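You operate a simulated robot arm through the tools that you are given. There is no shell and no other tool. Be economical: measure what you need, move in short steps, check, and stop when the job is done.

The job below is to be done with a simulated two-armed robot. You get a single attempt, and the scene is never put back.

## Task
On the top of the steel bench, fold the yellow cloth in half, so that its two short edges meet.

The check looks at the end state, three seconds after you hand in, the way a careful person would. Anything else that was tipped, shoved, dropped, spilled or broken makes it a failure. Flat cloth is picked up by pressing the open fingertips on it (5 to 10 N) and closing them slowly along it; thin cloth reads only 2 to 8 mm in the jaws.

## Robot
Two 7-joint arms with two-finger parallel grippers on one trunk, on a base that drives. Base frame: it is fixed to the floor where the robot stands at the start and does not move with it; the origin is under the middle of the robot, x ahead of it, y to its left, z up; the surface under the hand at the start is at about z = 700. Lengths are in mm, angles in degrees, forces in N, time in s.
The left shoulder is at the start at [183, 171, 1081], the right one opposite. With the tool pointing down near the work surface each hand reaches from about 100 to 960 mm from the robot's upright axis, wherever it stands, measured 20 degrees to its own side. Places, roughly: top of the steel bench [800, -800, 700]. Payload 4.4 kg a hand.
The tool frame of a hand sits at the grasp point between the pads (the TCP): z along the fingers, y along the line on which they close. The tips reach 23 mm beyond it. The gripper opens to 94 mm. The fingers are 38 mm wide and 10 mm thick; the gripper's body (54 by 96 mm) begins 39 mm behind the TCP.
Orientation is that of the tool frame in the base frame, as a unit quaternion [x, y, z, w]. With the fingers straight down and closing along the base's y, the tool's x points along the base's -x, its y along +y and its z along -z.

## Interface
- The arms move only by the tool servo_tool. It takes "left_increments", "right_increments" or both (then of equal length, played together; a hand with none holds still); each is a list of rows, each a list of 3 entries, a list of its own where there are three numbers: the shift along the base's x, y, z in mm, then the turn, a rotation vector about the base's x, y, z in degrees, then the closure in counts, from 0 (fully open) to 255 (shut). In form: [[[tx, ty, tz], [rx, ry, rz], gripper], ...]. A call has 1 to 10 rows; each row shifts and turns the commanded pose from where the row before left it. Each row takes 0.2 s and may step no farther than 50 mm and 8.6 degrees from the row before; otherwise, or with a gripper value out of range, the whole call is refused. A pose out of reach is approached as far as the arm can. The call stops where the force on the tool passes 40 N (or 10 N more than at its start, if that is more) or the arm is blocked; 0.2 s more then pass. The fingers move at their own pace (about 72 mm/s each) and stop on an object; they squeeze with about 23 N. The grip force told is the motor's: it shows also when the fingers shut on nothing. Time passes only in rows, and 0.2 s behind the last, so rows that do not move let the fingers close. The reply holds the time, the measured pose of the TCP, the force on the tool along the base axes, the opening and the grip force, in the units named above and with some noise, with the torque about the TCP (base axes, N m) and any sound that the robot's microphone picked up.
- Cameras (640 x 400 px; columns grow to the right, rows downward): "scene" is now at [298.7, 3.9, 1181.5]; the picture's right is [0.02, -1.00, 0.00], its down [-0.84, -0.02, -0.54] and it looks along [0.54, 0.01, -0.84] (base axes); focal length 251 px, centre (320, 200). "left" rides on the left gripper at [86, -16, -75] in its tool frame; the picture's right is [0.18, 0.98, 0.00], its down [-0.58, 0.11, -0.81] and it looks along [-0.79, 0.15, 0.59] (tool axes); focal length 243 px, centre (320, 200). "right" rides on the right gripper at [86, 16, -74] in its tool frame; the picture's right is [-0.18, 0.98, 0.00], its down [-0.58, -0.11, -0.81] and it looks along [-0.79, -0.15, 0.59] (tool axes); focal length 243 px, centre (320, 200).
- snapshot(camera): a new picture of that camera. The clock stands still meanwhile.
- lift_body(by): slides the trunk up (or, below 0, down) by that many mm; the arms and the scene camera ride with it, the base frame stays. It gives what a move gives, with no picture.
- base_move(legs): drives the robot by 1 to 6 legs, each [ahead, left, turn to the left] in mm, mm and degrees, along the robot's own axes; the way and the turn of a leg run together, so that a leg with both is an arc; at most 1500 mm and 180 degrees a leg. The arms and the cameras ride along, it lands a little off, and it stops where it bumps. It gives what a move gives.
- turn_head(pan, tilt): turns the head with the scene camera to pan (to the left, within 80 degrees either way) and tilt (down, from -29 to 69), counted from straight ahead of the robot. It gives what a move gives.
- measure_at(camera, pixels): for up to 12 pixels [column, row] of the newest picture of that camera ("zoom" is the newest enlarged one), the place [x, y, z] in the base frame of the surface seen there, good to about 2 mm. The clock stands still meanwhile.
- enlarge(camera, box): a new picture of the part [left, top, right, bottom] of that camera's present view, enlarged. The clock stands still meanwhile.
- finish_job(): hands the job in; it is judged then, once.

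Work in short steps. Measure before you move; look again where a grasp or a placing could have gone wrong, and mend it. You have 80 turns and 62 pictures in all, those below and enlarged ones among them. Open the grippers and draw the arms clear of the work before you hand the job in, unless the task says otherwise; then end with one line.

The tools are called after "Call:" as name(argument=value, ...) on one line, values as JSON. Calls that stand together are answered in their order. servo_tool: Moves the arms, as the interface text tells. Its arguments: {"type":"object","properties":{"left_increments":{"type":"array","items":{"type":"array"}},"right_increments":{"type":"array","items":{"type":"array"}}},"required":[]} The other tools are called the same way: lift_body (by) slides the trunk up or down; base_move (legs) drives the base; turn_head (pan, tilt) turns the head that bears the scene camera; snapshot (camera) takes a picture; measure_at (camera, pixels) gives the place of the surface under pixels of a picture; enlarge (camera, box) takes an enlarged picture of a part of a camera's view; finish_job () hands the job in.

At the start:

```text
time_s: 0.0
left_tcp_pos: [581.8, 178.1, 897.5]
left_ee_rot: [0.0, 1.0, -0.001, 0.0]
left_ft_force: [-0.6, 0.0, 0.1]
left_torque: [0.0, -0.01, -0.03]
left_gripper_width: 93.9
left_gripper_force: 0.1
right_tcp_pos: [583.0, -252.8, 862.6]
right_ee_rot: [0.0, 1.0, -0.001, 0.001]
right_ft_force: [0.7, 0.1, 0.2]
right_torque: [-0.03, -0.04, 0.03]
right_gripper_width: 94.0
right_gripper_force: 0.1
trunk travel left (down, up): [-100.0, 288.0]
robot x, y, heading: [-0.2, 2.1, -0.0]
head pan, tilt: [1.2, 57.2]
```

scene: 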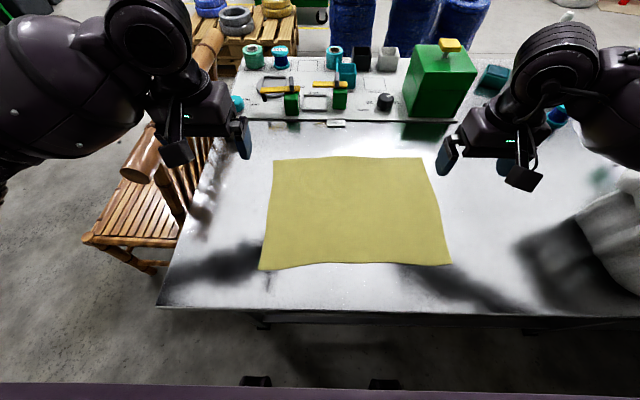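
right: 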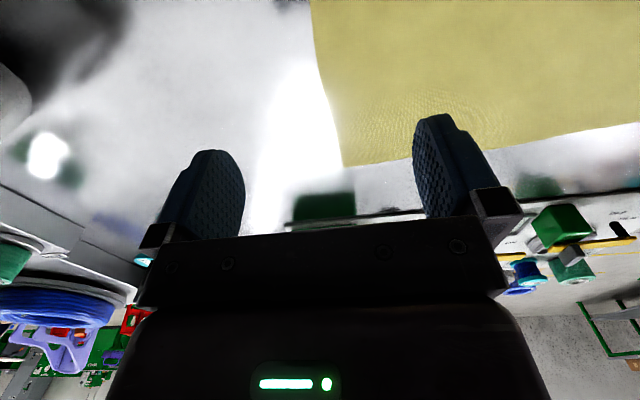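
left: 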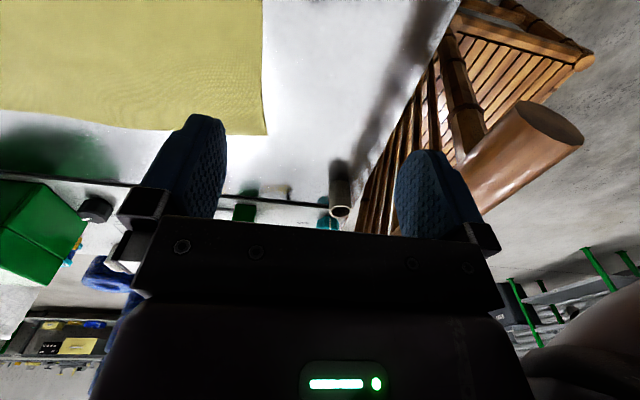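

The yellow cloth's corners appear at about (275,160), (421,158), (450,264) and (260,269) in the scene picture. I measure them, and points along the edges.

Call:
measure_at(camera="scene", pixels=[[276, 162], [419, 160], [448, 262], [262, 267], [348, 157], [355, 262], [267, 215], [435, 208], [350, 210], [240, 220], [480, 210], [320, 285]])

```text
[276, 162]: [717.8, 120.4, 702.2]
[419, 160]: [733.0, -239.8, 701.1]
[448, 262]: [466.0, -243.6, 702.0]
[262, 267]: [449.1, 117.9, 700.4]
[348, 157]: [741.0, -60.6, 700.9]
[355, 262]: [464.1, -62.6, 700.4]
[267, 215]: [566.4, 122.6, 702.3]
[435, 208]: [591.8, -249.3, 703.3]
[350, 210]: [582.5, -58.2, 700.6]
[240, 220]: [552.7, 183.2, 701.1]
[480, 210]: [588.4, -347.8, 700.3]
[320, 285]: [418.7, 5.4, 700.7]
```

The cloth spans about 370 mm in y and 275 mm in x, so its short edges lie at y≈+120 and y≈-245. I will fold left over right, with the left hand on the far-left corner and the right hand on the near-left one. First I turn both hands by -90° about z, so that they close along x, while the left hand moves forward.

Call:
servo_tool(left_increments=[[[13, -3, 0], [0, 0, -8.5], 0], [[13, -3, 0], [0, 0, -8.5], 0], [[13, -3, 0], [0, 0, -8.5], 0], [[13, -3, 0], [0, 0, -8.5], 0], [[13, -3, 0], [0, 0, -8.5], 0], [[13, -3, 0], [0, 0, -8.5], 0], [[13, -3, 0], [0, 0, -8.5], 0], [[13, -3, 0], [0, 0, -8.5], 0], [[13, -3, 0], [0, 0, -8.5], 0], [[13, -3, 0], [0, 0, -8.5], 0]], right_increments=[[[-13, 0, 0], [0, 0, -8.5], 0], [[-13, 0, 0], [0, 0, -8.5], 0], [[-13, 0, 0], [0, 0, -8.5], 0], [[-13, 0, 0], [0, 0, -8.5], 0], [[-13, 0, 0], [0, 0, -8.5], 0], [[-13, 0, 0], [0, 0, -8.5], 0], [[-13, 0, 0], [0, 0, -8.5], 0], [[-13, 0, 0], [0, 0, -8.5], 0], [[-13, 0, 0], [0, 0, -8.5], 0], [[-13, 0, 0], [0, 0, -8.5], 0]])

Call:
snapshot(camera="scene")

```text
time_s: 2.2
left_tcp_pos: [711.4, 148.8, 898.3]
left_ee_rot: [0.677, 0.736, 0.001, 0.0]
left_ft_force: [0.3, 0.0, -0.2]
left_torque: [-0.01, -0.04, 0.0]
left_gripper_width: 94.2
left_gripper_force: 0.1
right_tcp_pos: [476.7, -254.8, 858.1]
right_ee_rot: [0.676, 0.736, 0.0, 0.0]
right_ft_force: [-0.7, 0.2, 0.3]
right_torque: [-0.02, 0.0, -0.01]
right_gripper_width: 93.8
right_gripper_force: 0.1
right hand out of reach, approached as far as the arm can: row 9, 10
trunk travel left (down, up): [-100.0, 288.0]
robot x, y, heading: [1.4, -0.8, 0.1]
head pan, tilt: [1.2, 57.2]
```

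```text
58 pictures are left
```

scene: 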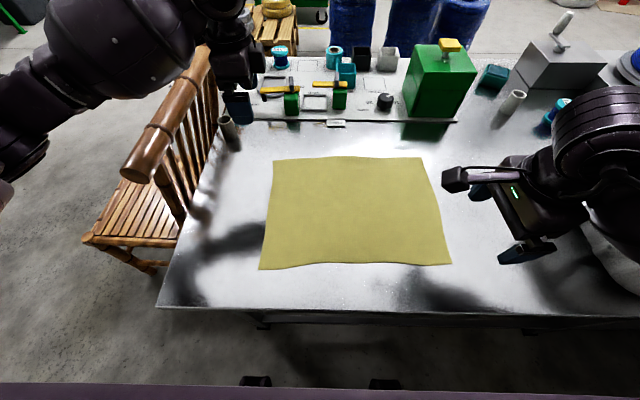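

The right hand reaches its limit close to the body, and a small pipe stands near (228,130). I measure the nearby objects and the hands, then move the right hand over to the near-left corner to test its reach.

Call:
measure_at(camera="scene", pixels=[[226, 120], [231, 148], [405, 112], [460, 118], [445, 45], [335, 124], [515, 93], [237, 100], [600, 240]])

Call:
servo_tool(right_increments=[[[0, 40, 0], [0, 0, -5], 0], [[0, 40, 0], [0, 0, 0], 0], [[0, 40, 0], [0, 0, 0], 0], [[0, 40, 0], [0, 0, 0], 0], [[0, 40, 0], [0, 0, 0], 0], [[0, 40, 0], [0, 0, 0], 0]])

Call:
snapshot(camera="scene")

```text
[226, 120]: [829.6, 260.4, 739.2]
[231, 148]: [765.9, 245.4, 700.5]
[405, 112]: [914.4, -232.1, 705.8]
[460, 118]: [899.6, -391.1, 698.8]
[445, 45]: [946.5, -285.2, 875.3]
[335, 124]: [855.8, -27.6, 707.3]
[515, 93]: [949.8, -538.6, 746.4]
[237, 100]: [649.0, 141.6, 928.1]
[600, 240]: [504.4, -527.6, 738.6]
```

```text
time_s: 3.8
left_tcp_pos: [726.0, -76.0, 885.7]
left_ee_rot: [0.784, 0.621, -0.006, -0.005]
left_ft_force: [0.7, -4.0, -3.5]
left_torque: [0.24, 0.0, 0.02]
left_gripper_width: 94.0
left_gripper_force: 0.0
right_tcp_pos: [453.0, -159.3, 854.2]
right_ee_rot: [0.808, 0.59, -0.003, -0.003]
right_ft_force: [1.7, -0.7, -1.3]
right_torque: [0.0, 0.11, 0.01]
right_gripper_width: 93.9
right_gripper_force: 0.1
trunk travel left (down, up): [-100.0, 288.0]
robot x, y, heading: [1.5, -0.2, -18.2]
head pan, tilt: [1.2, 57.2]
stopped in row 6 (right hand): the arm was blocked; the commanded pose is now the measured one
```

```text
57 pictures are left
```

scene: 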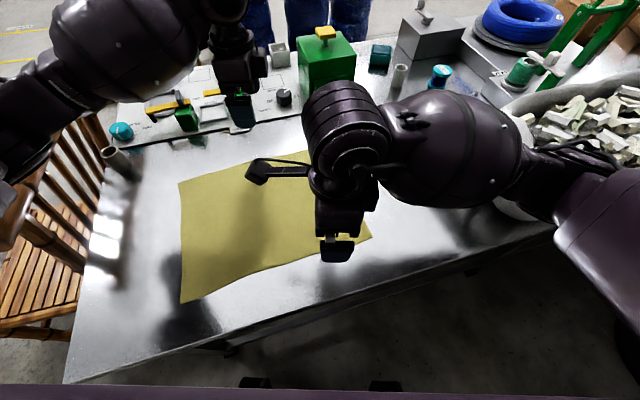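

The right elbow met the torso and turned the base by -18°, though the table looks untouched. I ease the right hand forward and right, turn it back to its natural angle, and then turn the base back.

Call:
servo_tool(right_increments=[[[15, -15, 10], [0, 0, 8], 0], [[15, -15, 10], [0, 0, 8], 0], [[15, -15, 10], [0, 0, 8], 0], [[15, -15, 10], [0, 0, 8], 0], [[10, -15, 0], [0, 0, 8], 0], [[10, -15, 0], [0, 0, 8], 0], [[0, 0, 0], [0, 0, 8], 0], [[0, 0, 0], [0, 0, 8], 0]])

Call:
base_move(legs=[[0, 0, 18.2]])

Call:
snapshot(camera="scene")

```text
time_s: 5.6
left_tcp_pos: [719.6, -80.7, 898.6]
left_ee_rot: [0.785, 0.619, 0.0, 0.0]
left_ft_force: [-0.5, -0.1, -0.7]
left_torque: [0.01, -0.01, 0.01]
left_gripper_width: 93.9
left_gripper_force: 0.1
right_tcp_pos: [528.8, -256.6, 900.2]
right_ee_rot: [0.376, 0.927, 0.001, 0.0]
right_ft_force: [-0.3, 0.1, 0.0]
right_torque: [0.0, -0.04, 0.02]
right_gripper_width: 94.0
right_gripper_force: 0.1
trunk travel left (down, up): [-100.0, 288.0]
robot x, y, heading: [0.1, 1.3, -18.3]
head pan, tilt: [1.2, 57.2]
```

```text
time_s: 7.0
left_tcp_pos: [710.9, 148.1, 898.5]
left_ee_rot: [0.677, 0.736, -0.002, 0.002]
left_ft_force: [0.5, 0.4, 0.2]
left_torque: [0.0, 0.0, 0.01]
left_gripper_width: 93.7
left_gripper_force: 0.1
right_tcp_pos: [583.2, -77.7, 899.7]
right_ee_rot: [0.224, 0.975, 0.0, 0.0]
right_ft_force: [-0.8, 0.6, 0.7]
right_torque: [-0.02, 0.04, -0.02]
right_gripper_width: 94.0
right_gripper_force: 0.1
trunk travel left (down, up): [-100.0, 288.0]
robot x, y, heading: [0.7, 2.4, 0.2]
head pan, tilt: [1.2, 57.2]
```

```text
56 pictures are left
```

scene: 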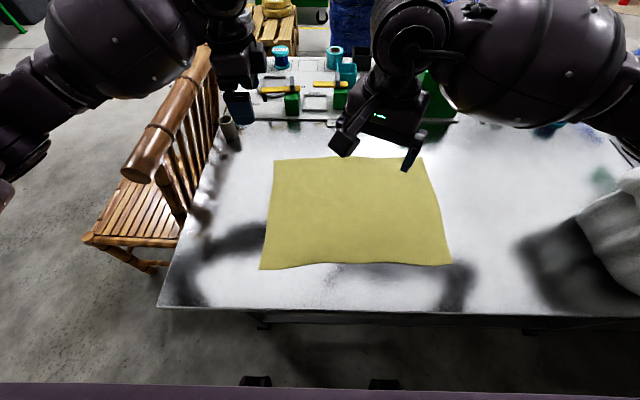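

Everything on the table is as it was. I back the base off 80 mm for elbow room, then turn the right hand the other way, toward +90°, which also closes along x.

Call:
base_move(legs=[[-80, 0, 0]])

Call:
servo_tool(right_increments=[[[0, 0, 0], [0, 0, 8.5], 0], [[0, 0, 0], [0, 0, 8.5], 0], [[0, 0, 0], [0, 0, 8.5], 0], [[0, 0, 0], [0, 0, 8.5], 0], [[0, 0, 0], [0, 0, 8.5], 0], [[0, 0, 0], [0, 0, 8.5], 0], [[0, 0, 0], [0, 0, 8.5], 0], [[0, 0, 0], [0, 0, 8.5], 0], [[0, 0, 0], [0, 0, 8.5], 0], [[0, 0, 0], [0, 0, 8.5], 0]])

```text
time_s: 8.1
left_tcp_pos: [629.7, 149.6, 899.4]
left_ee_rot: [0.676, 0.737, 0.0, 0.002]
left_ft_force: [0.1, 0.1, 0.0]
left_torque: [-0.05, 0.01, -0.03]
left_gripper_width: 94.1
left_gripper_force: 0.1
right_tcp_pos: [503.0, -77.5, 899.9]
right_ee_rot: [0.224, 0.975, 0.001, 0.001]
right_ft_force: [-0.5, -0.5, 0.2]
right_torque: [0.02, 0.0, -0.01]
right_gripper_width: 94.1
right_gripper_force: 0.2
trunk travel left (down, up): [-100.0, 288.0]
robot x, y, heading: [-78.8, 3.4, 0.1]
head pan, tilt: [1.2, 57.2]
```

```text
time_s: 10.3
left_tcp_pos: [630.9, 149.1, 898.0]
left_ee_rot: [0.676, 0.737, 0.0, 0.001]
left_ft_force: [-0.1, 0.4, -0.4]
left_torque: [-0.01, 0.03, -0.03]
left_gripper_width: 94.0
left_gripper_force: 0.0
right_tcp_pos: [503.0, -78.4, 900.5]
right_ee_rot: [-0.495, 0.869, 0.0, -0.002]
right_ft_force: [0.7, -0.7, -0.2]
right_torque: [0.05, 0.0, 0.02]
right_gripper_width: 93.9
right_gripper_force: 0.1
trunk travel left (down, up): [-100.0, 288.0]
robot x, y, heading: [-78.6, -0.4, 0.0]
head pan, tilt: [1.2, 57.2]
```

Right twist is +59° without trouble. I bring both hands over their corners at about z=820, finish the twists, and narrow the fingers to about 35 mm.

Call:
servo_tool(left_increments=[[[8, -3, -8], [0, 0, -1], 160], [[8, -3, -8], [0, 0, -1], 160], [[8, -3, -8], [0, 0, -1], 160], [[8, -3, -8], [0, 0, -1], 160], [[8, -3, -8], [0, 0, -1], 160], [[7, -3, -8], [0, 0, 0], 160], [[6, -3, -8], [0, 0, 0], 160], [[6, -2, -8], [0, 0, 0], 160], [[0, -2, -8], [0, 0, 0], 160], [[0, 0, -8], [0, 0, 0], 160]], right_increments=[[[-2, 20, -8], [0, 0, 4], 160], [[-2, 20, -8], [0, 0, 4], 160], [[-2, 20, -8], [0, 0, 4], 160], [[-2, 20, -8], [0, 0, 4], 160], [[-2, 20, -8], [0, 0, 4], 160], [[-3, 20, -8], [0, 0, 4], 160], [[-3, 20, -8], [0, 0, 3], 160], [[-3, 20, -8], [0, 0, 3], 160], [[-3, 20, -8], [0, 0, 1], 160], [[-3, 22, -8], [0, 0, 0], 160]])

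Call:
snapshot(camera="scene")

Call:
snapshot(camera="right")

Call:
snapshot(camera="left")

```text
time_s: 12.5
left_tcp_pos: [689.5, 125.1, 818.5]
left_ee_rot: [0.708, 0.706, -0.001, 0.001]
left_ft_force: [-0.6, 0.4, -0.3]
left_torque: [-0.01, 0.01, 0.01]
left_gripper_width: 35.1
left_gripper_force: 0.0
right_tcp_pos: [479.1, 125.1, 818.3]
right_ee_rot: [0.708, -0.706, 0.0, 0.001]
right_ft_force: [-0.3, 0.0, -0.6]
right_torque: [-0.03, 0.01, -0.01]
right_gripper_width: 35.1
right_gripper_force: 0.0
trunk travel left (down, up): [-100.0, 288.0]
robot x, y, heading: [-79.5, -1.3, 0.3]
head pan, tilt: [1.2, 57.2]
```

```text
55 pictures are left
```

scene: 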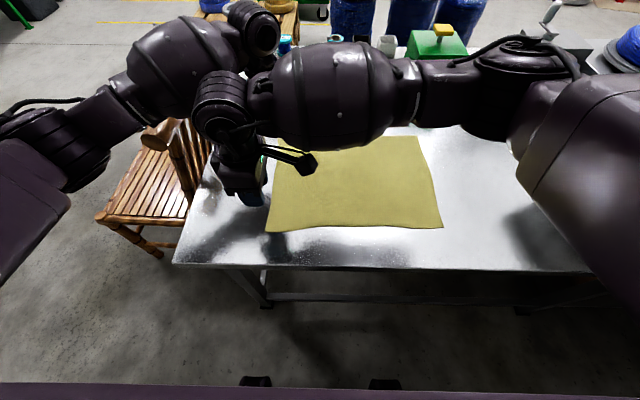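

```text
54 pictures are left
```

right: 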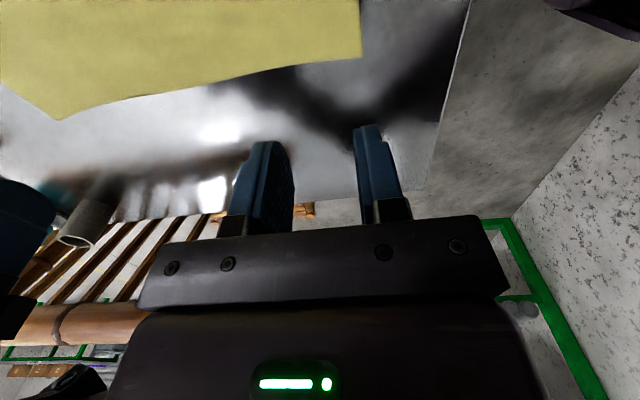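

```text
53 pictures are left
```

left: 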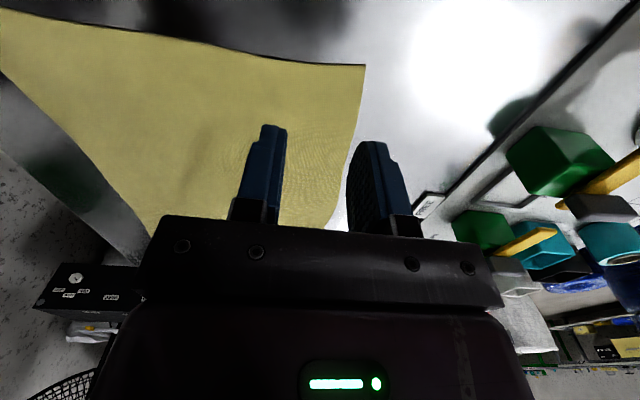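

Both hands are in place and clear of each other. I measure the short edge precisely in the right picture: near corner (360,55), far corner (60,118).

Call:
measure_at(camera="right", pixels=[[358, 53], [330, 60], [290, 68], [250, 77], [200, 86], [120, 101], [60, 115], [64, 112], [400, 60]])

```text
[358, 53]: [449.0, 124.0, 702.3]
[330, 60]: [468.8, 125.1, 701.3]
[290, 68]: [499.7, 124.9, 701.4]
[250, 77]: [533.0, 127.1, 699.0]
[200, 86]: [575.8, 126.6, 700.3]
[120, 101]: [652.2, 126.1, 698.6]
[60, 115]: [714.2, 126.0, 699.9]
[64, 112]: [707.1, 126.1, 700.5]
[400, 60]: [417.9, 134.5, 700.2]
```

The edge lies at y≈126.5, x 448 to 716. I set the fingers to overlap the edge by about 15 mm (y=131) and lower to just above the surface.

Call:
servo_tool(left_increments=[[[-4, 3, -20], [0, 0, 0], 160], [[0, 3, -20], [0, 0, 0], 160], [[0, 0, -20], [0, 0, 0], 160], [[0, 0, -17], [0, 0, 0], 160], [[0, 0, -10], [0, 0, 0], 160], [[0, 0, 0], [0, 0, 0], 160]], right_increments=[[[3, 3, -20], [0, 0, 0], 160], [[0, 3, -20], [0, 0, 0], 160], [[0, 0, -20], [0, 0, 0], 160], [[0, 0, -17], [0, 0, 0], 160], [[0, 0, -10], [0, 0, 0], 160], [[0, 0, 0], [0, 0, 0], 160]])

Call:
snapshot(camera="right")

Call:
snapshot(camera="left")

```text
time_s: 13.9
left_tcp_pos: [685.2, 130.7, 731.3]
left_ee_rot: [0.707, 0.707, -0.001, 0.002]
left_ft_force: [-0.2, 0.0, 0.2]
left_torque: [0.02, 0.04, 0.01]
left_gripper_width: 35.1
left_gripper_force: 0.2
right_tcp_pos: [480.5, 129.1, 732.2]
right_ee_rot: [0.708, -0.706, -0.001, 0.001]
right_ft_force: [0.2, 0.4, 0.2]
right_torque: [-0.01, 0.01, 0.01]
right_gripper_width: 35.3
right_gripper_force: 0.0
trunk travel left (down, up): [-100.0, 288.0]
robot x, y, heading: [-79.8, 2.1, 0.3]
head pan, tilt: [1.2, 57.2]
```

```text
52 pictures are left
```

right: 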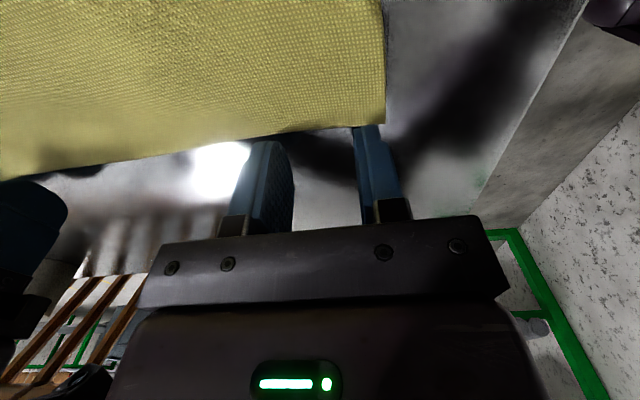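

```text
51 pictures are left
```

left: 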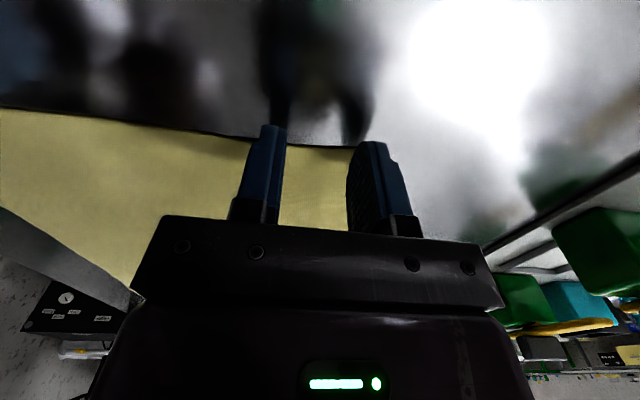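

The tips look close to the edge in the right picture (edge at row ~133 between the fingers). I measure the edge in both pictures before pressing.

Call:
measure_at(camera="right", pixels=[[320, 128], [340, 125], [378, 120], [300, 131], [367, 132], [265, 145]])

Call:
measure_at(camera="left", pixels=[[300, 150], [340, 153], [320, 156], [220, 140], [268, 127], [372, 145]])

```text
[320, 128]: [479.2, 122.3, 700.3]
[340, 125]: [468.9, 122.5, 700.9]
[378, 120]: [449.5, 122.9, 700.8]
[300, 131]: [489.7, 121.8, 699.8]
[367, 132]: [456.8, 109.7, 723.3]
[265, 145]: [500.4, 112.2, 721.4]
```

```text
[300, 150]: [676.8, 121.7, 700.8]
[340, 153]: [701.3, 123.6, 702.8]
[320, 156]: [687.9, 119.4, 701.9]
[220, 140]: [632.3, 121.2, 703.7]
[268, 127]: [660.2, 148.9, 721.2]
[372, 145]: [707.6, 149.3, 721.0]
```

The edge is at y≈124 and the fingers cover 110 to 149. I shift 9 mm inward and press down in small steps.

Call:
servo_tool(left_increments=[[[0, -5, 0], [0, 0, 0], 160], [[0, -4, -4], [0, 0, 0], 160], [[0, 0, -3], [0, 0, 0], 160], [[0, 0, -2], [0, 0, 0], 160]], right_increments=[[[0, -5, 0], [0, 0, 0], 160], [[0, -4, -4], [0, 0, 0], 160], [[0, 0, -3], [0, 0, 0], 160], [[0, 0, -2], [0, 0, 0], 160]])

```text
time_s: 14.9
left_tcp_pos: [686.8, 121.1, 724.3]
left_ee_rot: [0.707, 0.707, 0.0, 0.004]
left_ft_force: [0.9, -0.3, 5.0]
left_torque: [-0.01, 0.07, -0.01]
left_gripper_width: 35.0
left_gripper_force: 0.1
right_tcp_pos: [479.7, 120.6, 725.0]
right_ee_rot: [0.708, -0.706, 0.0, 0.001]
right_ft_force: [0.8, -0.5, -0.1]
right_torque: [-0.01, -0.01, 0.01]
right_gripper_width: 35.2
right_gripper_force: 0.1
trunk travel left (down, up): [-100.0, 288.0]
robot x, y, heading: [-79.4, -1.9, 0.0]
head pan, tilt: [1.2, 57.2]
```

The left hand touches with 5 N; the right one needs about 2 mm more.

Call:
servo_tool(left_increments=[[[0, 0, -0.3], [0, 0, 0], 160], [[0, 0, 0], [0, 0, 0], 160]], right_increments=[[[0, 0, -1.5], [0, 0, 0], 160], [[0, 0, -0.7], [0, 0, 0], 160]])

```text
time_s: 15.5
left_tcp_pos: [686.1, 120.4, 724.6]
left_ee_rot: [0.708, 0.707, 0.0, 0.002]
left_ft_force: [0.9, 0.7, 6.0]
left_torque: [0.0, 0.05, 0.03]
left_gripper_width: 35.1
left_gripper_force: 0.1
right_tcp_pos: [480.3, 120.1, 724.0]
right_ee_rot: [0.708, -0.706, 0.0, -0.001]
right_ft_force: [0.2, -2.8, 9.8]
right_torque: [-0.1, 0.1, -0.01]
right_gripper_width: 35.0
right_gripper_force: 0.1
trunk travel left (down, up): [-100.0, 288.0]
robot x, y, heading: [-80.1, -1.4, 0.1]
head pan, tilt: [1.2, 57.2]
```

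Both press at 6 to 10 N. I close slowly.

Call:
servo_tool(left_increments=[[[0, 0, 0], [0, 0, 0], 172], [[0, 0, 0], [0, 0, 0], 184], [[0, 0, 0], [0, 0, 0], 196], [[0, 0, 0], [0, 0, 0], 208], [[0, 0, 0], [0, 0, 0], 220], [[0, 0, 0], [0, 0, 0], 232], [[0, 0, 0], [0, 0, 0], 244], [[0, 0, 0], [0, 0, 0], 255], [[0, 0, 0], [0, 0, 0], 255]], right_increments=[[[0, 0, 0], [0, 0, 0], 172], [[0, 0, 0], [0, 0, 0], 184], [[0, 0, 0], [0, 0, 0], 196], [[0, 0, 0], [0, 0, 0], 208], [[0, 0, 0], [0, 0, 0], 220], [[0, 0, 0], [0, 0, 0], 232], [[0, 0, 0], [0, 0, 0], 244], [[0, 0, 0], [0, 0, 0], 255], [[0, 0, 0], [0, 0, 0], 255]])

Call:
snapshot(camera="right")

Call:
snapshot(camera="left")

```text
time_s: 17.5
left_tcp_pos: [683.8, 121.3, 724.1]
left_ee_rot: [0.707, 0.707, 0.001, 0.002]
left_ft_force: [-4.0, -0.3, 7.6]
left_torque: [-0.04, 0.14, -0.01]
left_gripper_width: 2.3
left_gripper_force: 22.8
right_tcp_pos: [480.2, 122.7, 724.4]
right_ee_rot: [0.708, -0.706, 0.001, 0.0]
right_ft_force: [3.7, -0.1, 23.0]
right_torque: [-0.12, 0.03, -0.01]
right_gripper_width: 2.3
right_gripper_force: 23.5
trunk travel left (down, up): [-100.0, 288.0]
robot x, y, heading: [-82.6, 1.7, 0.2]
head pan, tilt: [1.2, 57.2]
```

```text
50 pictures are left
```

right: 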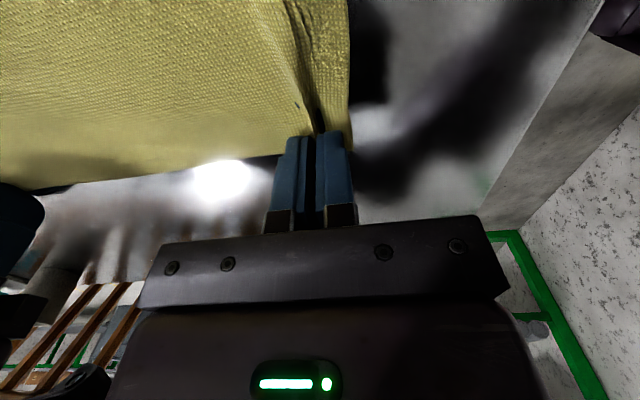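

```text
49 pictures are left
```

left: 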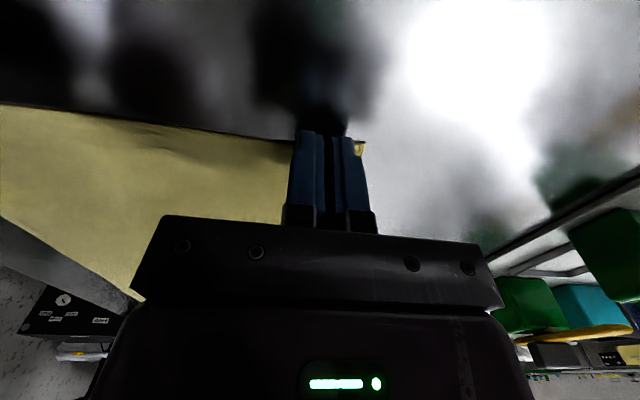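

Both jaws read 2.3 mm, and the right picture shows a ridge pinched. I lift 50 mm, drifting a little in -y, and check.

Call:
servo_tool(left_increments=[[[0, 0, 5], [0, 0, 0], 255], [[0, -2, 10], [0, 0, 0], 255], [[0, -3, 15], [0, 0, 0], 255], [[0, -5, 20], [0, 0, 0], 255]], right_increments=[[[0, 0, 5], [0, 0, 0], 255], [[0, -2, 10], [0, 0, 0], 255], [[0, -3, 15], [0, 0, 0], 255], [[0, -5, 20], [0, 0, 0], 255]])

Call:
snapshot(camera="right")

Call:
snapshot(camera="left")

```text
time_s: 18.5
left_tcp_pos: [685.7, 110.1, 772.4]
left_ee_rot: [0.707, 0.707, 0.001, 0.002]
left_ft_force: [-5.5, -1.1, 0.2]
left_torque: [-0.04, 0.1, -0.01]
left_gripper_width: 2.2
left_gripper_force: 22.5
right_tcp_pos: [478.2, 110.3, 772.7]
right_ee_rot: [0.707, -0.707, 0.001, 0.001]
right_ft_force: [5.7, 0.7, 0.2]
right_torque: [0.03, -0.07, 0.05]
right_gripper_width: 1.9
right_gripper_force: 23.3
trunk travel left (down, up): [-100.0, 288.0]
robot x, y, heading: [-81.6, 0.2, 0.2]
head pan, tilt: [1.2, 57.2]
```

```text
48 pictures are left
```

right: 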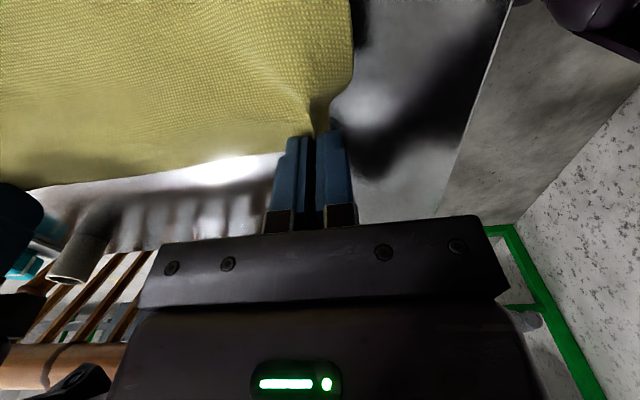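

```text
47 pictures are left
```

left: 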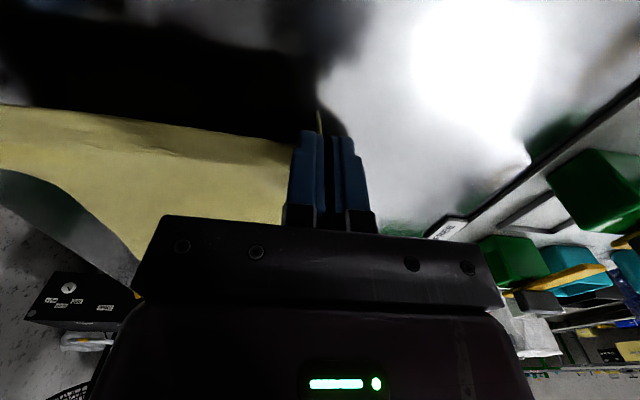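

The cloth is held by both hands, with a mild 5 N tension between them. I slacken that by 3 mm and raise along the arc toward the fold line at y≈-60.

Call:
servo_tool(left_increments=[[[-1.5, -6, 18], [0, 0, 0], 255], [[0, -8, 18], [0, 0, 0], 255], [[0, -12, 18], [0, 0, 0], 255], [[0, -15, 17], [0, 0, 0], 255], [[0, -20, 16], [0, 0, 0], 255], [[0, -24, 14], [0, 0, 0], 255]], right_increments=[[[1.5, -6, 18], [0, 0, 0], 255], [[0, -8, 18], [0, 0, 0], 255], [[0, -12, 18], [0, 0, 0], 255], [[0, -15, 17], [0, 0, 0], 255], [[0, -20, 16], [0, 0, 0], 255], [[0, -24, 14], [0, 0, 0], 255]])

Call:
snapshot(camera="scene")

```text
time_s: 19.9
left_tcp_pos: [683.7, 25.6, 872.5]
left_ee_rot: [0.708, 0.706, 0.0, 0.001]
left_ft_force: [-1.2, 0.1, -0.6]
left_torque: [0.04, 0.0, 0.0]
left_gripper_width: 2.0
left_gripper_force: 22.8
right_tcp_pos: [482.2, 25.8, 873.3]
right_ee_rot: [0.708, -0.707, -0.001, 0.0]
right_ft_force: [0.6, -1.2, 1.0]
right_torque: [0.0, -0.04, 0.02]
right_gripper_width: 2.2
right_gripper_force: 23.4
trunk travel left (down, up): [-100.0, 288.0]
robot x, y, heading: [-79.0, -2.5, 0.4]
head pan, tilt: [1.2, 57.2]
```

```text
46 pictures are left
```

scene: 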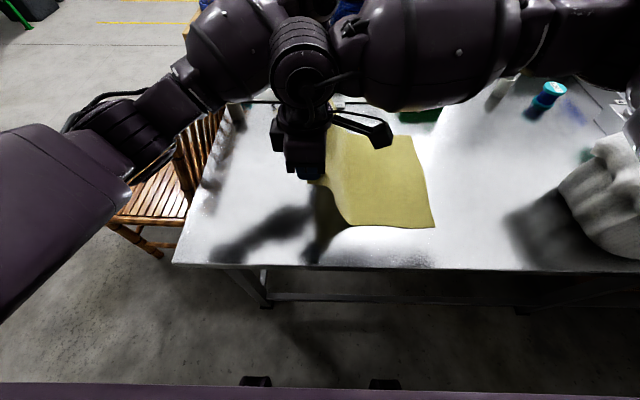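

The fold is forming well, with the right half still flat. I drive the base 110 mm to the right so both arms reach the placing side.

Call:
base_move(legs=[[0, -110, 0]])

Call:
snapshot(camera="scene")

```text
time_s: 21.5
left_tcp_pos: [684.6, -81.9, 872.0]
left_ee_rot: [0.706, 0.708, 0.0, 0.002]
left_ft_force: [-0.1, 0.0, -0.1]
left_torque: [0.0, 0.01, -0.01]
left_gripper_width: 2.0
left_gripper_force: 22.7
right_tcp_pos: [482.8, -80.3, 872.7]
right_ee_rot: [0.709, -0.705, -0.001, 0.001]
right_ft_force: [-0.5, 0.4, 0.1]
right_torque: [0.0, -0.02, 0.01]
right_gripper_width: 1.9
right_gripper_force: 22.8
trunk travel left (down, up): [-100.0, 288.0]
robot x, y, heading: [-81.3, -106.6, 0.3]
head pan, tilt: [1.2, 57.2]
```

```text
45 pictures are left
```

scene: 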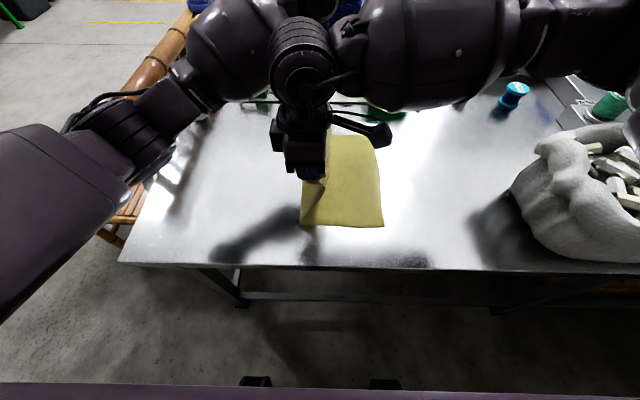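

I measure the lying half's right edge and near corners to set the target.

Call:
measure_at(camera="scene", pixels=[[382, 225], [372, 138], [380, 180], [302, 223], [350, 227], [303, 208]])

```text
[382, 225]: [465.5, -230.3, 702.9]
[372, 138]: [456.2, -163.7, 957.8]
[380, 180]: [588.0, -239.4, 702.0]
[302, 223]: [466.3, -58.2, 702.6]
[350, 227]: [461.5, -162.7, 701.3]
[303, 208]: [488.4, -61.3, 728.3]
```

The lying right edge is at y≈-245 and the fold line at y≈-60. I swing down along the arc while tilting both hands 40° about x, fingers pointing toward +y, so the pinched hem turns over.

Call:
servo_tool(left_increments=[[[0, -17, -2], [5, 0, 0], 255], [[0, -17, -4], [5, 0, 0], 255], [[0, -17, -6], [5, 0, 0], 255], [[0, -16, -7], [5, 0, 0], 255], [[0, -16, -7], [5, 0, 0], 255], [[0, -15, -17], [5, 0, 0], 255], [[0, -15, -19], [5, 0, 0], 255], [[0, -13, -20], [5, 0, 0], 255]], right_increments=[[[0, -17, -2], [5, 0, 0], 255], [[0, -17, -4], [5, 0, 0], 255], [[0, -17, -6], [5, 0, 0], 255], [[0, -16, -7], [5, 0, 0], 255], [[0, -16, -7], [5, 0, 0], 255], [[0, -15, -17], [5, 0, 0], 255], [[0, -15, -19], [5, 0, 0], 255], [[0, -13, -20], [5, 0, 0], 255]])

Call:
snapshot(camera="scene")

Call:
snapshot(camera="left")

Call:
snapshot(camera="right")

```text
time_s: 23.5
left_tcp_pos: [700.2, -155.0, 776.5]
left_ee_rot: [0.638, 0.689, 0.222, -0.262]
left_ft_force: [-14.1, -1.0, 2.0]
left_torque: [0.01, 0.3, 0.15]
left_gripper_width: 2.4
left_gripper_force: 23.5
right_tcp_pos: [488.3, -155.8, 808.3]
right_ee_rot: [0.691, -0.689, -0.148, -0.159]
right_ft_force: [13.0, 1.1, -1.0]
right_torque: [0.07, -0.41, 0.07]
right_gripper_width: 2.4
right_gripper_force: 23.3
right hand out of reach, approached as far as the arm can: row 2, 3, 4, 5
trunk travel left (down, up): [-100.0, 288.0]
robot x, y, heading: [-79.0, -106.6, 0.5]
head pan, tilt: [1.2, 57.2]
stopped in row 8 (left hand): the arm was blocked; the commanded pose is now the measured one
```

```text
44 pictures are left
```

scene: 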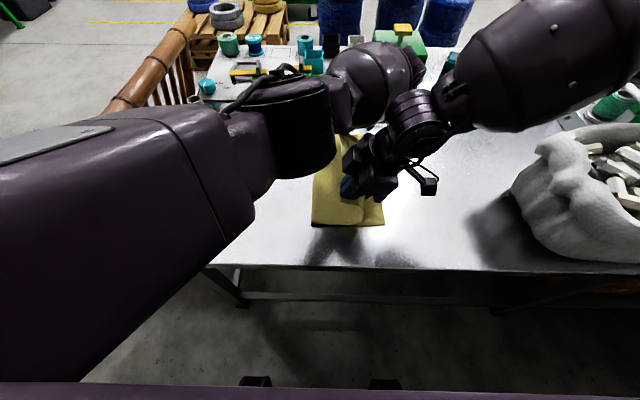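

```text
43 pictures are left
```

left: 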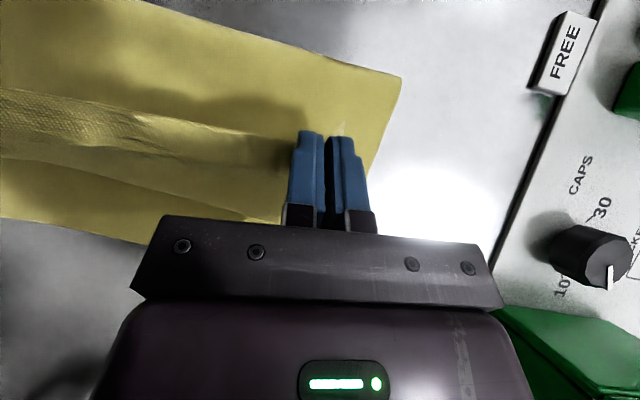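

```text
42 pictures are left
```

right: 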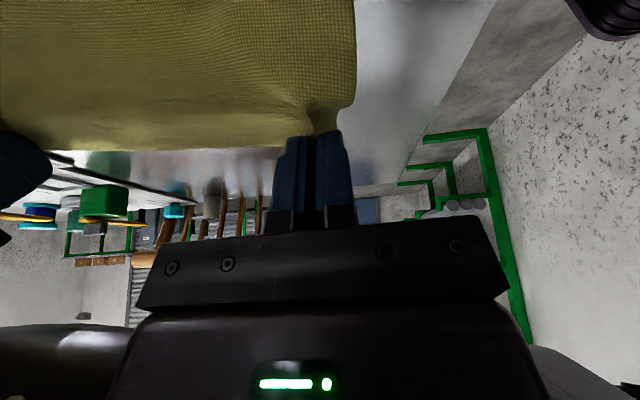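

The tilt made the arms crowd each other: the left was blocked and the right lags, with 14 N between the hands. I take out most of the tilt, down to about 15°, and bring the left hand back 8 mm to relax the cloth.

Call:
servo_tool(left_increments=[[[-3, 0, 5], [-5, 0, 0], 255], [[-3, 0, 5], [-5, 0, 0], 255], [[-2, 0, 5], [-5, 0, 0], 255], [[0, 0, 5], [-5, 0, 0], 255], [[0, 0, 5], [-5, 0, 0], 255], [[0, 0, 0], [0, 0, 0], 255]], right_increments=[[[0, 0, 0], [-2, 0, 0], 255], [[0, 0, 0], [-2, 0, 0], 255], [[0, 0, -2], [-2, 0, 0], 255], [[0, 0, -2], [-2, 0, 0], 255], [[0, 0, -2], [-2, 0, 0], 255], [[0, 0, 0], [0, 0, 0], 255]])

Call:
snapshot(camera="scene")

```text
time_s: 24.9
left_tcp_pos: [692.0, -160.3, 805.8]
left_ee_rot: [0.682, 0.719, 0.073, -0.112]
left_ft_force: [-2.0, -0.7, -0.8]
left_torque: [0.01, 0.05, 0.02]
left_gripper_width: 2.0
left_gripper_force: 22.7
right_tcp_pos: [484.7, -156.2, 802.9]
right_ee_rot: [0.702, -0.7, -0.089, -0.095]
right_ft_force: [2.5, 0.5, -0.5]
right_torque: [0.0, -0.06, 0.05]
right_gripper_width: 2.1
right_gripper_force: 23.0
trunk travel left (down, up): [-100.0, 288.0]
robot x, y, heading: [-79.8, -110.6, 0.4]
head pan, tilt: [1.2, 57.2]
```

```text
41 pictures are left
```

scene: 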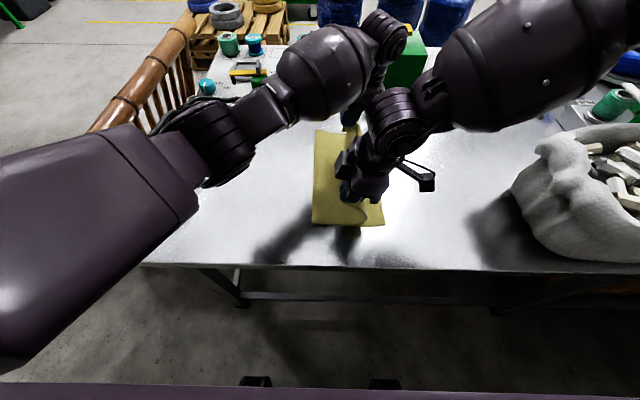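

Tension is down to 2 N and the arms are separate. I go on down along the arc with the present slight tilt.

Call:
servo_tool(left_increments=[[[0, -13, -13], [0, 0, 0], 255], [[0, -13, -13], [0, 0, 0], 255], [[0, -12, -15], [0, 0, 0], 255], [[0, -5, -10], [0, 0, 0], 255], [[0, -5, -8], [0, 0, 0], 255], [[0, -3, -6], [0, 0, 0], 255]], right_increments=[[[0, -13, -13], [0, 0, 0], 255], [[0, -14, -13], [0, 0, 0], 255], [[0, -14, -13], [0, 0, 0], 255], [[0, -6, -10], [0, 0, 0], 255], [[0, -5, -8], [0, 0, 0], 255], [[0, -3, -6], [0, 0, 0], 255]])

Call:
snapshot(camera="left")

Call:
snapshot(camera="right")

Call:
snapshot(camera="scene")

```text
time_s: 26.3
left_tcp_pos: [691.6, -213.8, 742.2]
left_ee_rot: [0.682, 0.719, 0.072, -0.112]
left_ft_force: [-2.5, -0.1, -0.2]
left_torque: [0.01, 0.07, -0.03]
left_gripper_width: 2.0
left_gripper_force: 22.9
right_tcp_pos: [486.0, -212.7, 740.3]
right_ee_rot: [0.703, -0.699, -0.09, -0.095]
right_ft_force: [2.0, -0.1, 0.8]
right_torque: [-0.01, -0.1, -0.01]
right_gripper_width: 2.3
right_gripper_force: 22.7
trunk travel left (down, up): [-100.0, 288.0]
robot x, y, heading: [-78.5, -104.9, 0.5]
head pan, tilt: [1.2, 57.2]
```

```text
40 pictures are left
```

left: 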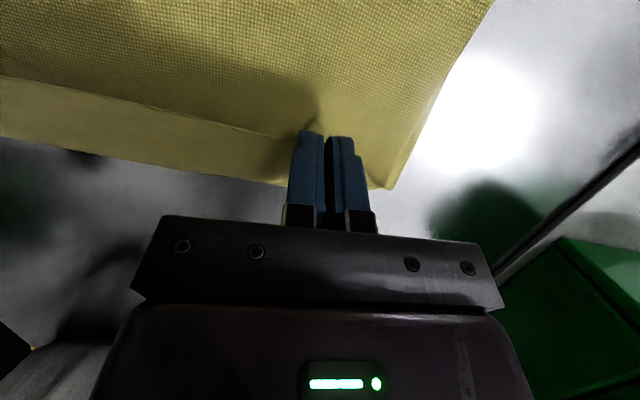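

```text
39 pictures are left
```

right: 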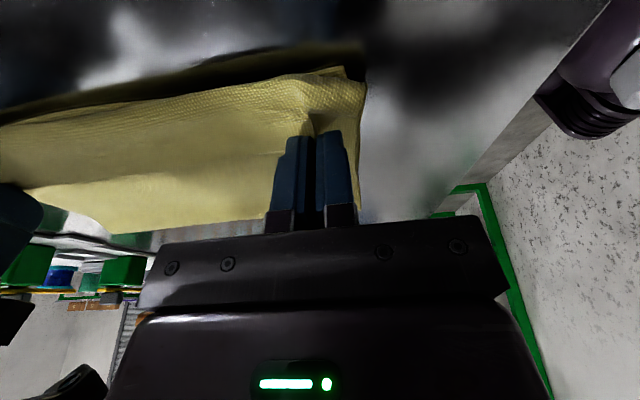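

```text
38 pictures are left
```

scene: 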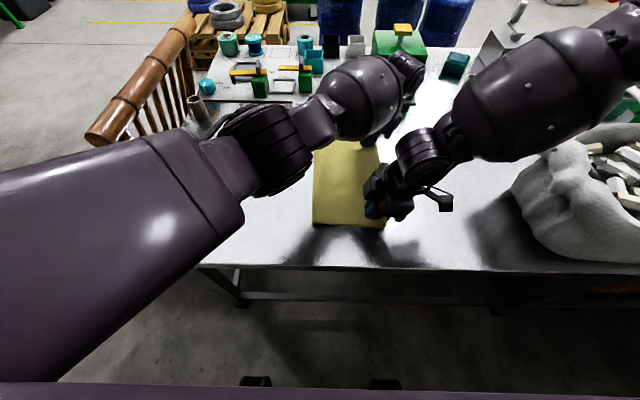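

The upper edge is visible in the left picture at around (200,120), with the lying layer's edge behind it at (200,170). I measure both.

Call:
measure_at(camera="left", pixels=[[100, 95], [200, 117], [270, 132], [100, 152], [200, 172], [270, 183], [385, 188], [30, 80]])

Call:
measure_at(camera="right", pixels=[[350, 78], [300, 82], [200, 90], [100, 108], [360, 160], [150, 100]])

```text
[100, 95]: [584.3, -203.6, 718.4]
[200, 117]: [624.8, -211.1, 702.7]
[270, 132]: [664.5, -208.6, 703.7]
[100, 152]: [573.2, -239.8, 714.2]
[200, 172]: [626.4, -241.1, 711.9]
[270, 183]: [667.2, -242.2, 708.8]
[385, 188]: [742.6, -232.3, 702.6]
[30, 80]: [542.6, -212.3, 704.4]
```

```text
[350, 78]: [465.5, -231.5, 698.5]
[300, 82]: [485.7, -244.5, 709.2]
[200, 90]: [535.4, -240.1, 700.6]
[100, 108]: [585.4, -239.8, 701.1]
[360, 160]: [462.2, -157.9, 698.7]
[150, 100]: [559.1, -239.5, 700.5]
```

I need to tell whether the strip between y=-208 and -241 is the lying layer or an unturned hem, so I enlarge it.

Call:
enlarge(camera="left", box=[100, 60, 420, 240])

Call:
enlarge(camera="right", box=[100, 40, 420, 240])

```text
2.00 times, centred on (260, 150) of left
```

zoom: 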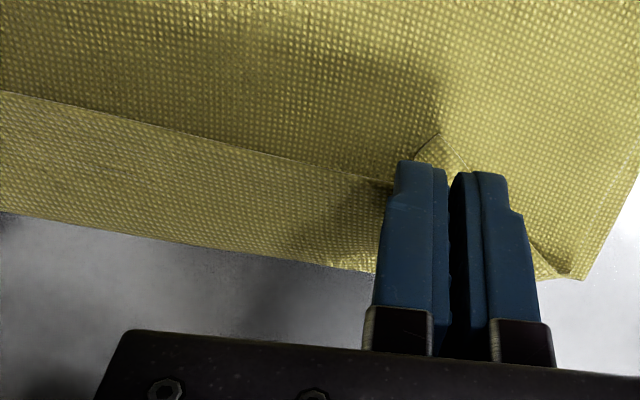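

```text
2.00 times, centred on (260, 140) of right
```

zoom: 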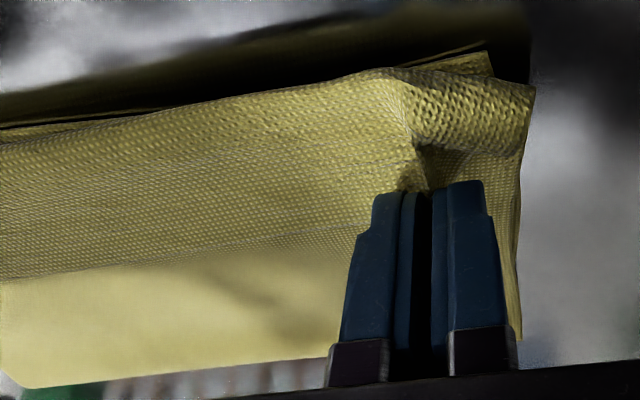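

The hem has stayed folded back on top: the cloth edge is at y≈-208 and the body turns back at y≈-241. I lower the last few mm, open slowly, and see how it settles before turning the hem out.

Call:
servo_tool(left_increments=[[[0, 0, -6], [0, 0, 0], 255], [[0, 0, -3], [0, 0, 0], 255], [[0, 0, 0], [0, 0, 0], 240], [[0, 0, 0], [0, 0, 0], 225], [[0, 0, 0], [0, 0, 0], 210], [[0, 0, 0], [0, 0, 0], 195], [[0, 0, 10], [0, 0, 0], 195], [[0, 0, 25], [0, 0, 0], 195], [[0, 0, 40], [0, 0, 0], 195], [[0, 0, 40], [0, 0, 0], 195]], right_increments=[[[0, 0, -6], [0, 0, 0], 255], [[0, 0, -3], [0, 0, 0], 255], [[0, 0, 0], [0, 0, 0], 240], [[0, 0, 0], [0, 0, 0], 225], [[0, 0, 0], [0, 0, 0], 210], [[0, 0, 0], [0, 0, 0], 195], [[0, 0, 10], [0, 0, 0], 195], [[0, 0, 25], [0, 0, 0], 195], [[0, 0, 40], [0, 0, 0], 195], [[0, 0, 40], [0, 0, 0], 195]])

Call:
snapshot(camera="left")

Call:
snapshot(camera="scene")

```text
time_s: 28.5
left_tcp_pos: [697.6, -216.4, 852.9]
left_ee_rot: [0.682, 0.719, 0.075, -0.11]
left_ft_force: [-0.8, -0.7, -0.1]
left_torque: [-0.02, -0.02, 0.01]
left_gripper_width: 22.1
left_gripper_force: 0.0
right_tcp_pos: [474.1, -209.4, 843.7]
right_ee_rot: [0.702, -0.7, -0.088, -0.098]
right_ft_force: [-0.3, 0.4, -0.2]
right_torque: [0.02, -0.01, -0.01]
right_gripper_width: 21.9
right_gripper_force: 0.0
right hand out of reach, approached as far as the arm can: row 10
trunk travel left (down, up): [-100.0, 288.0]
robot x, y, heading: [-76.7, -108.3, 0.3]
head pan, tilt: [1.2, 57.2]
```

```text
35 pictures are left
```

left: 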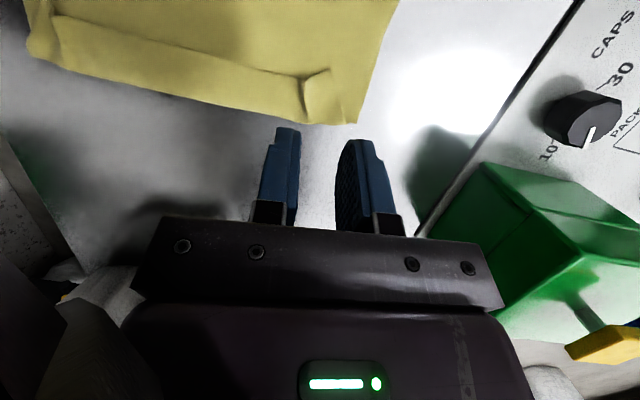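

```text
34 pictures are left
```

scene: 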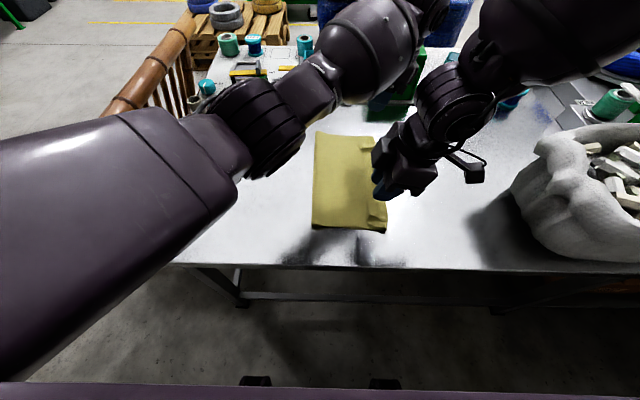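

Both hands are free. I move the right hand 100 mm aside and look at the hem closely from the scene camera.

Call:
servo_tool(right_increments=[[[20, -20, 0], [0, 0, -8], 195], [[20, -20, 0], [0, 0, -8], 195], [[20, -20, 0], [0, 0, -8], 195], [[0, -20, 0], [0, 0, -8], 195], [[0, -20, 0], [0, 0, -8], 195], [[0, -20, 0], [0, 0, -8], 195]], left_increments=[[[0, 20, 10], [0, 0, 0], 195], [[0, 20, 0], [0, 0, 0], 195], [[0, 20, 0], [0, 0, 0], 195], [[0, 20, 0], [0, 0, 0], 195], [[0, 20, 0], [0, 0, 0], 195], [[0, 20, 0], [0, 0, 0], 195]])

Call:
enlarge(camera="scene", box=[270, 100, 450, 250])

Call:
snapshot(camera="left")

```text
time_s: 29.9
left_tcp_pos: [691.6, -90.8, 855.9]
left_ee_rot: [0.682, 0.719, 0.073, -0.112]
left_ft_force: [0.0, -0.1, -0.2]
left_torque: [0.01, 0.01, -0.06]
left_gripper_width: 22.1
left_gripper_force: 0.0
right_tcp_pos: [534.1, -327.7, 838.5]
right_ee_rot: [-0.356, 0.925, 0.043, 0.124]
right_ft_force: [0.6, 0.5, 0.3]
right_torque: [0.0, -0.02, -0.01]
right_gripper_width: 22.1
right_gripper_force: 0.0
trunk travel left (down, up): [-100.0, 288.0]
robot x, y, heading: [-78.6, -112.0, 0.5]
head pan, tilt: [1.2, 57.2]
```

```text
2.67 times, centred on (360, 175) of scene
```

zoom: 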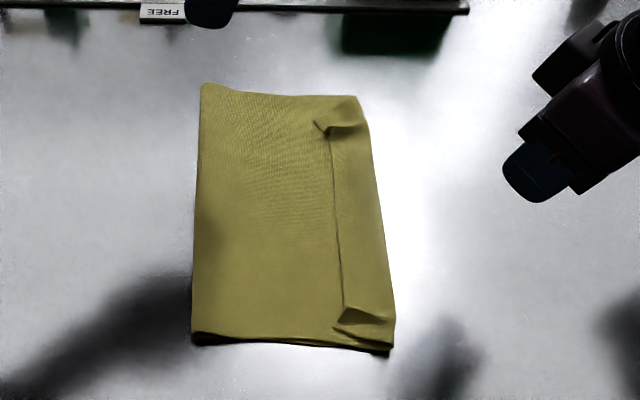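

```text
32 pictures are left
```

left: 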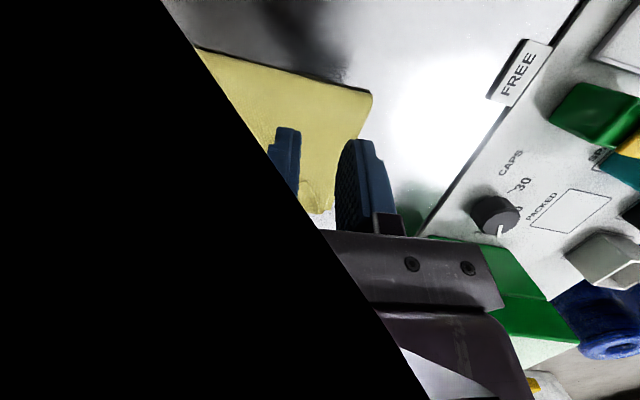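

The fold is good except for a hem turned back on top: its edge runs from zoom (325,130) to (345,320) and the outer fold from (360,97) to (393,345). I measure it.

Call:
measure_at(camera="zoom", pixels=[[203, 86], [194, 340], [196, 220], [355, 100], [383, 240], [390, 345], [333, 180], [340, 270], [345, 315], [325, 125], [310, 240], [372, 315]])

```text
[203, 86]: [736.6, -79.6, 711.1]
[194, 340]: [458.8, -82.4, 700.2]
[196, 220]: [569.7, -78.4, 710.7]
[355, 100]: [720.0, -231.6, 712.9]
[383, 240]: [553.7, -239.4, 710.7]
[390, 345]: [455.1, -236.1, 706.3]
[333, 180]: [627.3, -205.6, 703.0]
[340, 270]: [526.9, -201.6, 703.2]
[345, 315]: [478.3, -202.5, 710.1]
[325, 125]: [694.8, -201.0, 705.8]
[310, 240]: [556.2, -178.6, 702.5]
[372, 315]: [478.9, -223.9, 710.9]
```

The lower edge is still near y=-245, the fold has been dragged to y≈-79, and a 40 mm hem lies back on top. Plan: push the hem outward so it overhangs as a single layer, regrip it there the right way round, lift, and lay again. First I untilt both hands and turn the right one to its natural angle.

Call:
servo_tool(left_increments=[[[0, -10, -10], [-5, -1.2, 0], 195], [[0, -10, -10], [-5, -1.2, 0], 195], [[0, -10, -10], [-5, -1.2, 0], 195], [[0, -10, -10], [0, 0, 0], 195], [[0, -10, -10], [0, 0, 0], 195], [[0, -10, -10], [0, 0, -3], 195], [[0, -10, -10], [0, 0, 0], 195], [[0, -5, -10], [0, 0, 0], 195]], right_increments=[[[0, 0, 0], [-5, 5.5, 0], 255], [[0, 0, 0], [-5, 5.5, 0], 255], [[0, 0, 0], [0, 0, -8], 255], [[0, 0, 0], [0, 0, -8], 255], [[0, 0, 0], [0, 0, -8], 255], [[0, 0, 0], [0, 0, -8], 255], [[0, 0, 0], [0, 0, -8], 255], [[0, 0, 0], [0, 0, 0], 255]])

Call:
snapshot(camera="left")

```text
time_s: 31.7
left_tcp_pos: [690.2, -166.7, 775.4]
left_ee_rot: [0.707, 0.708, 0.0, 0.001]
left_ft_force: [0.1, -0.3, 0.6]
left_torque: [-0.01, -0.02, 0.01]
left_gripper_width: 22.2
left_gripper_force: 0.0
right_tcp_pos: [532.9, -328.1, 838.1]
right_ee_rot: [-0.019, 1.0, -0.005, 0.003]
right_ft_force: [-0.1, 1.1, 0.5]
right_torque: [0.03, -0.01, 0.01]
right_gripper_width: 0.0
right_gripper_force: 22.9
trunk travel left (down, up): [-100.0, 288.0]
robot x, y, heading: [-78.7, -108.0, 0.4]
head pan, tilt: [1.2, 57.2]
```

```text
31 pictures are left
```

left: 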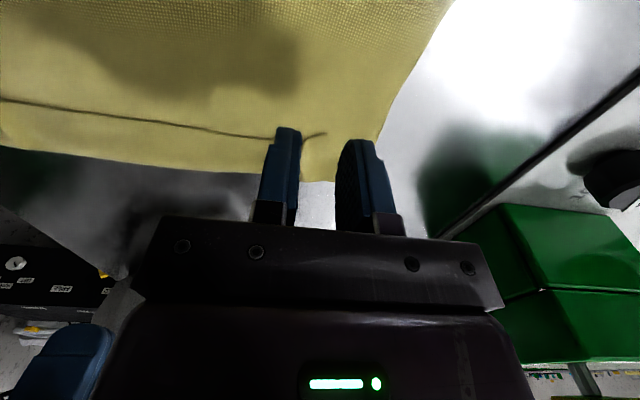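

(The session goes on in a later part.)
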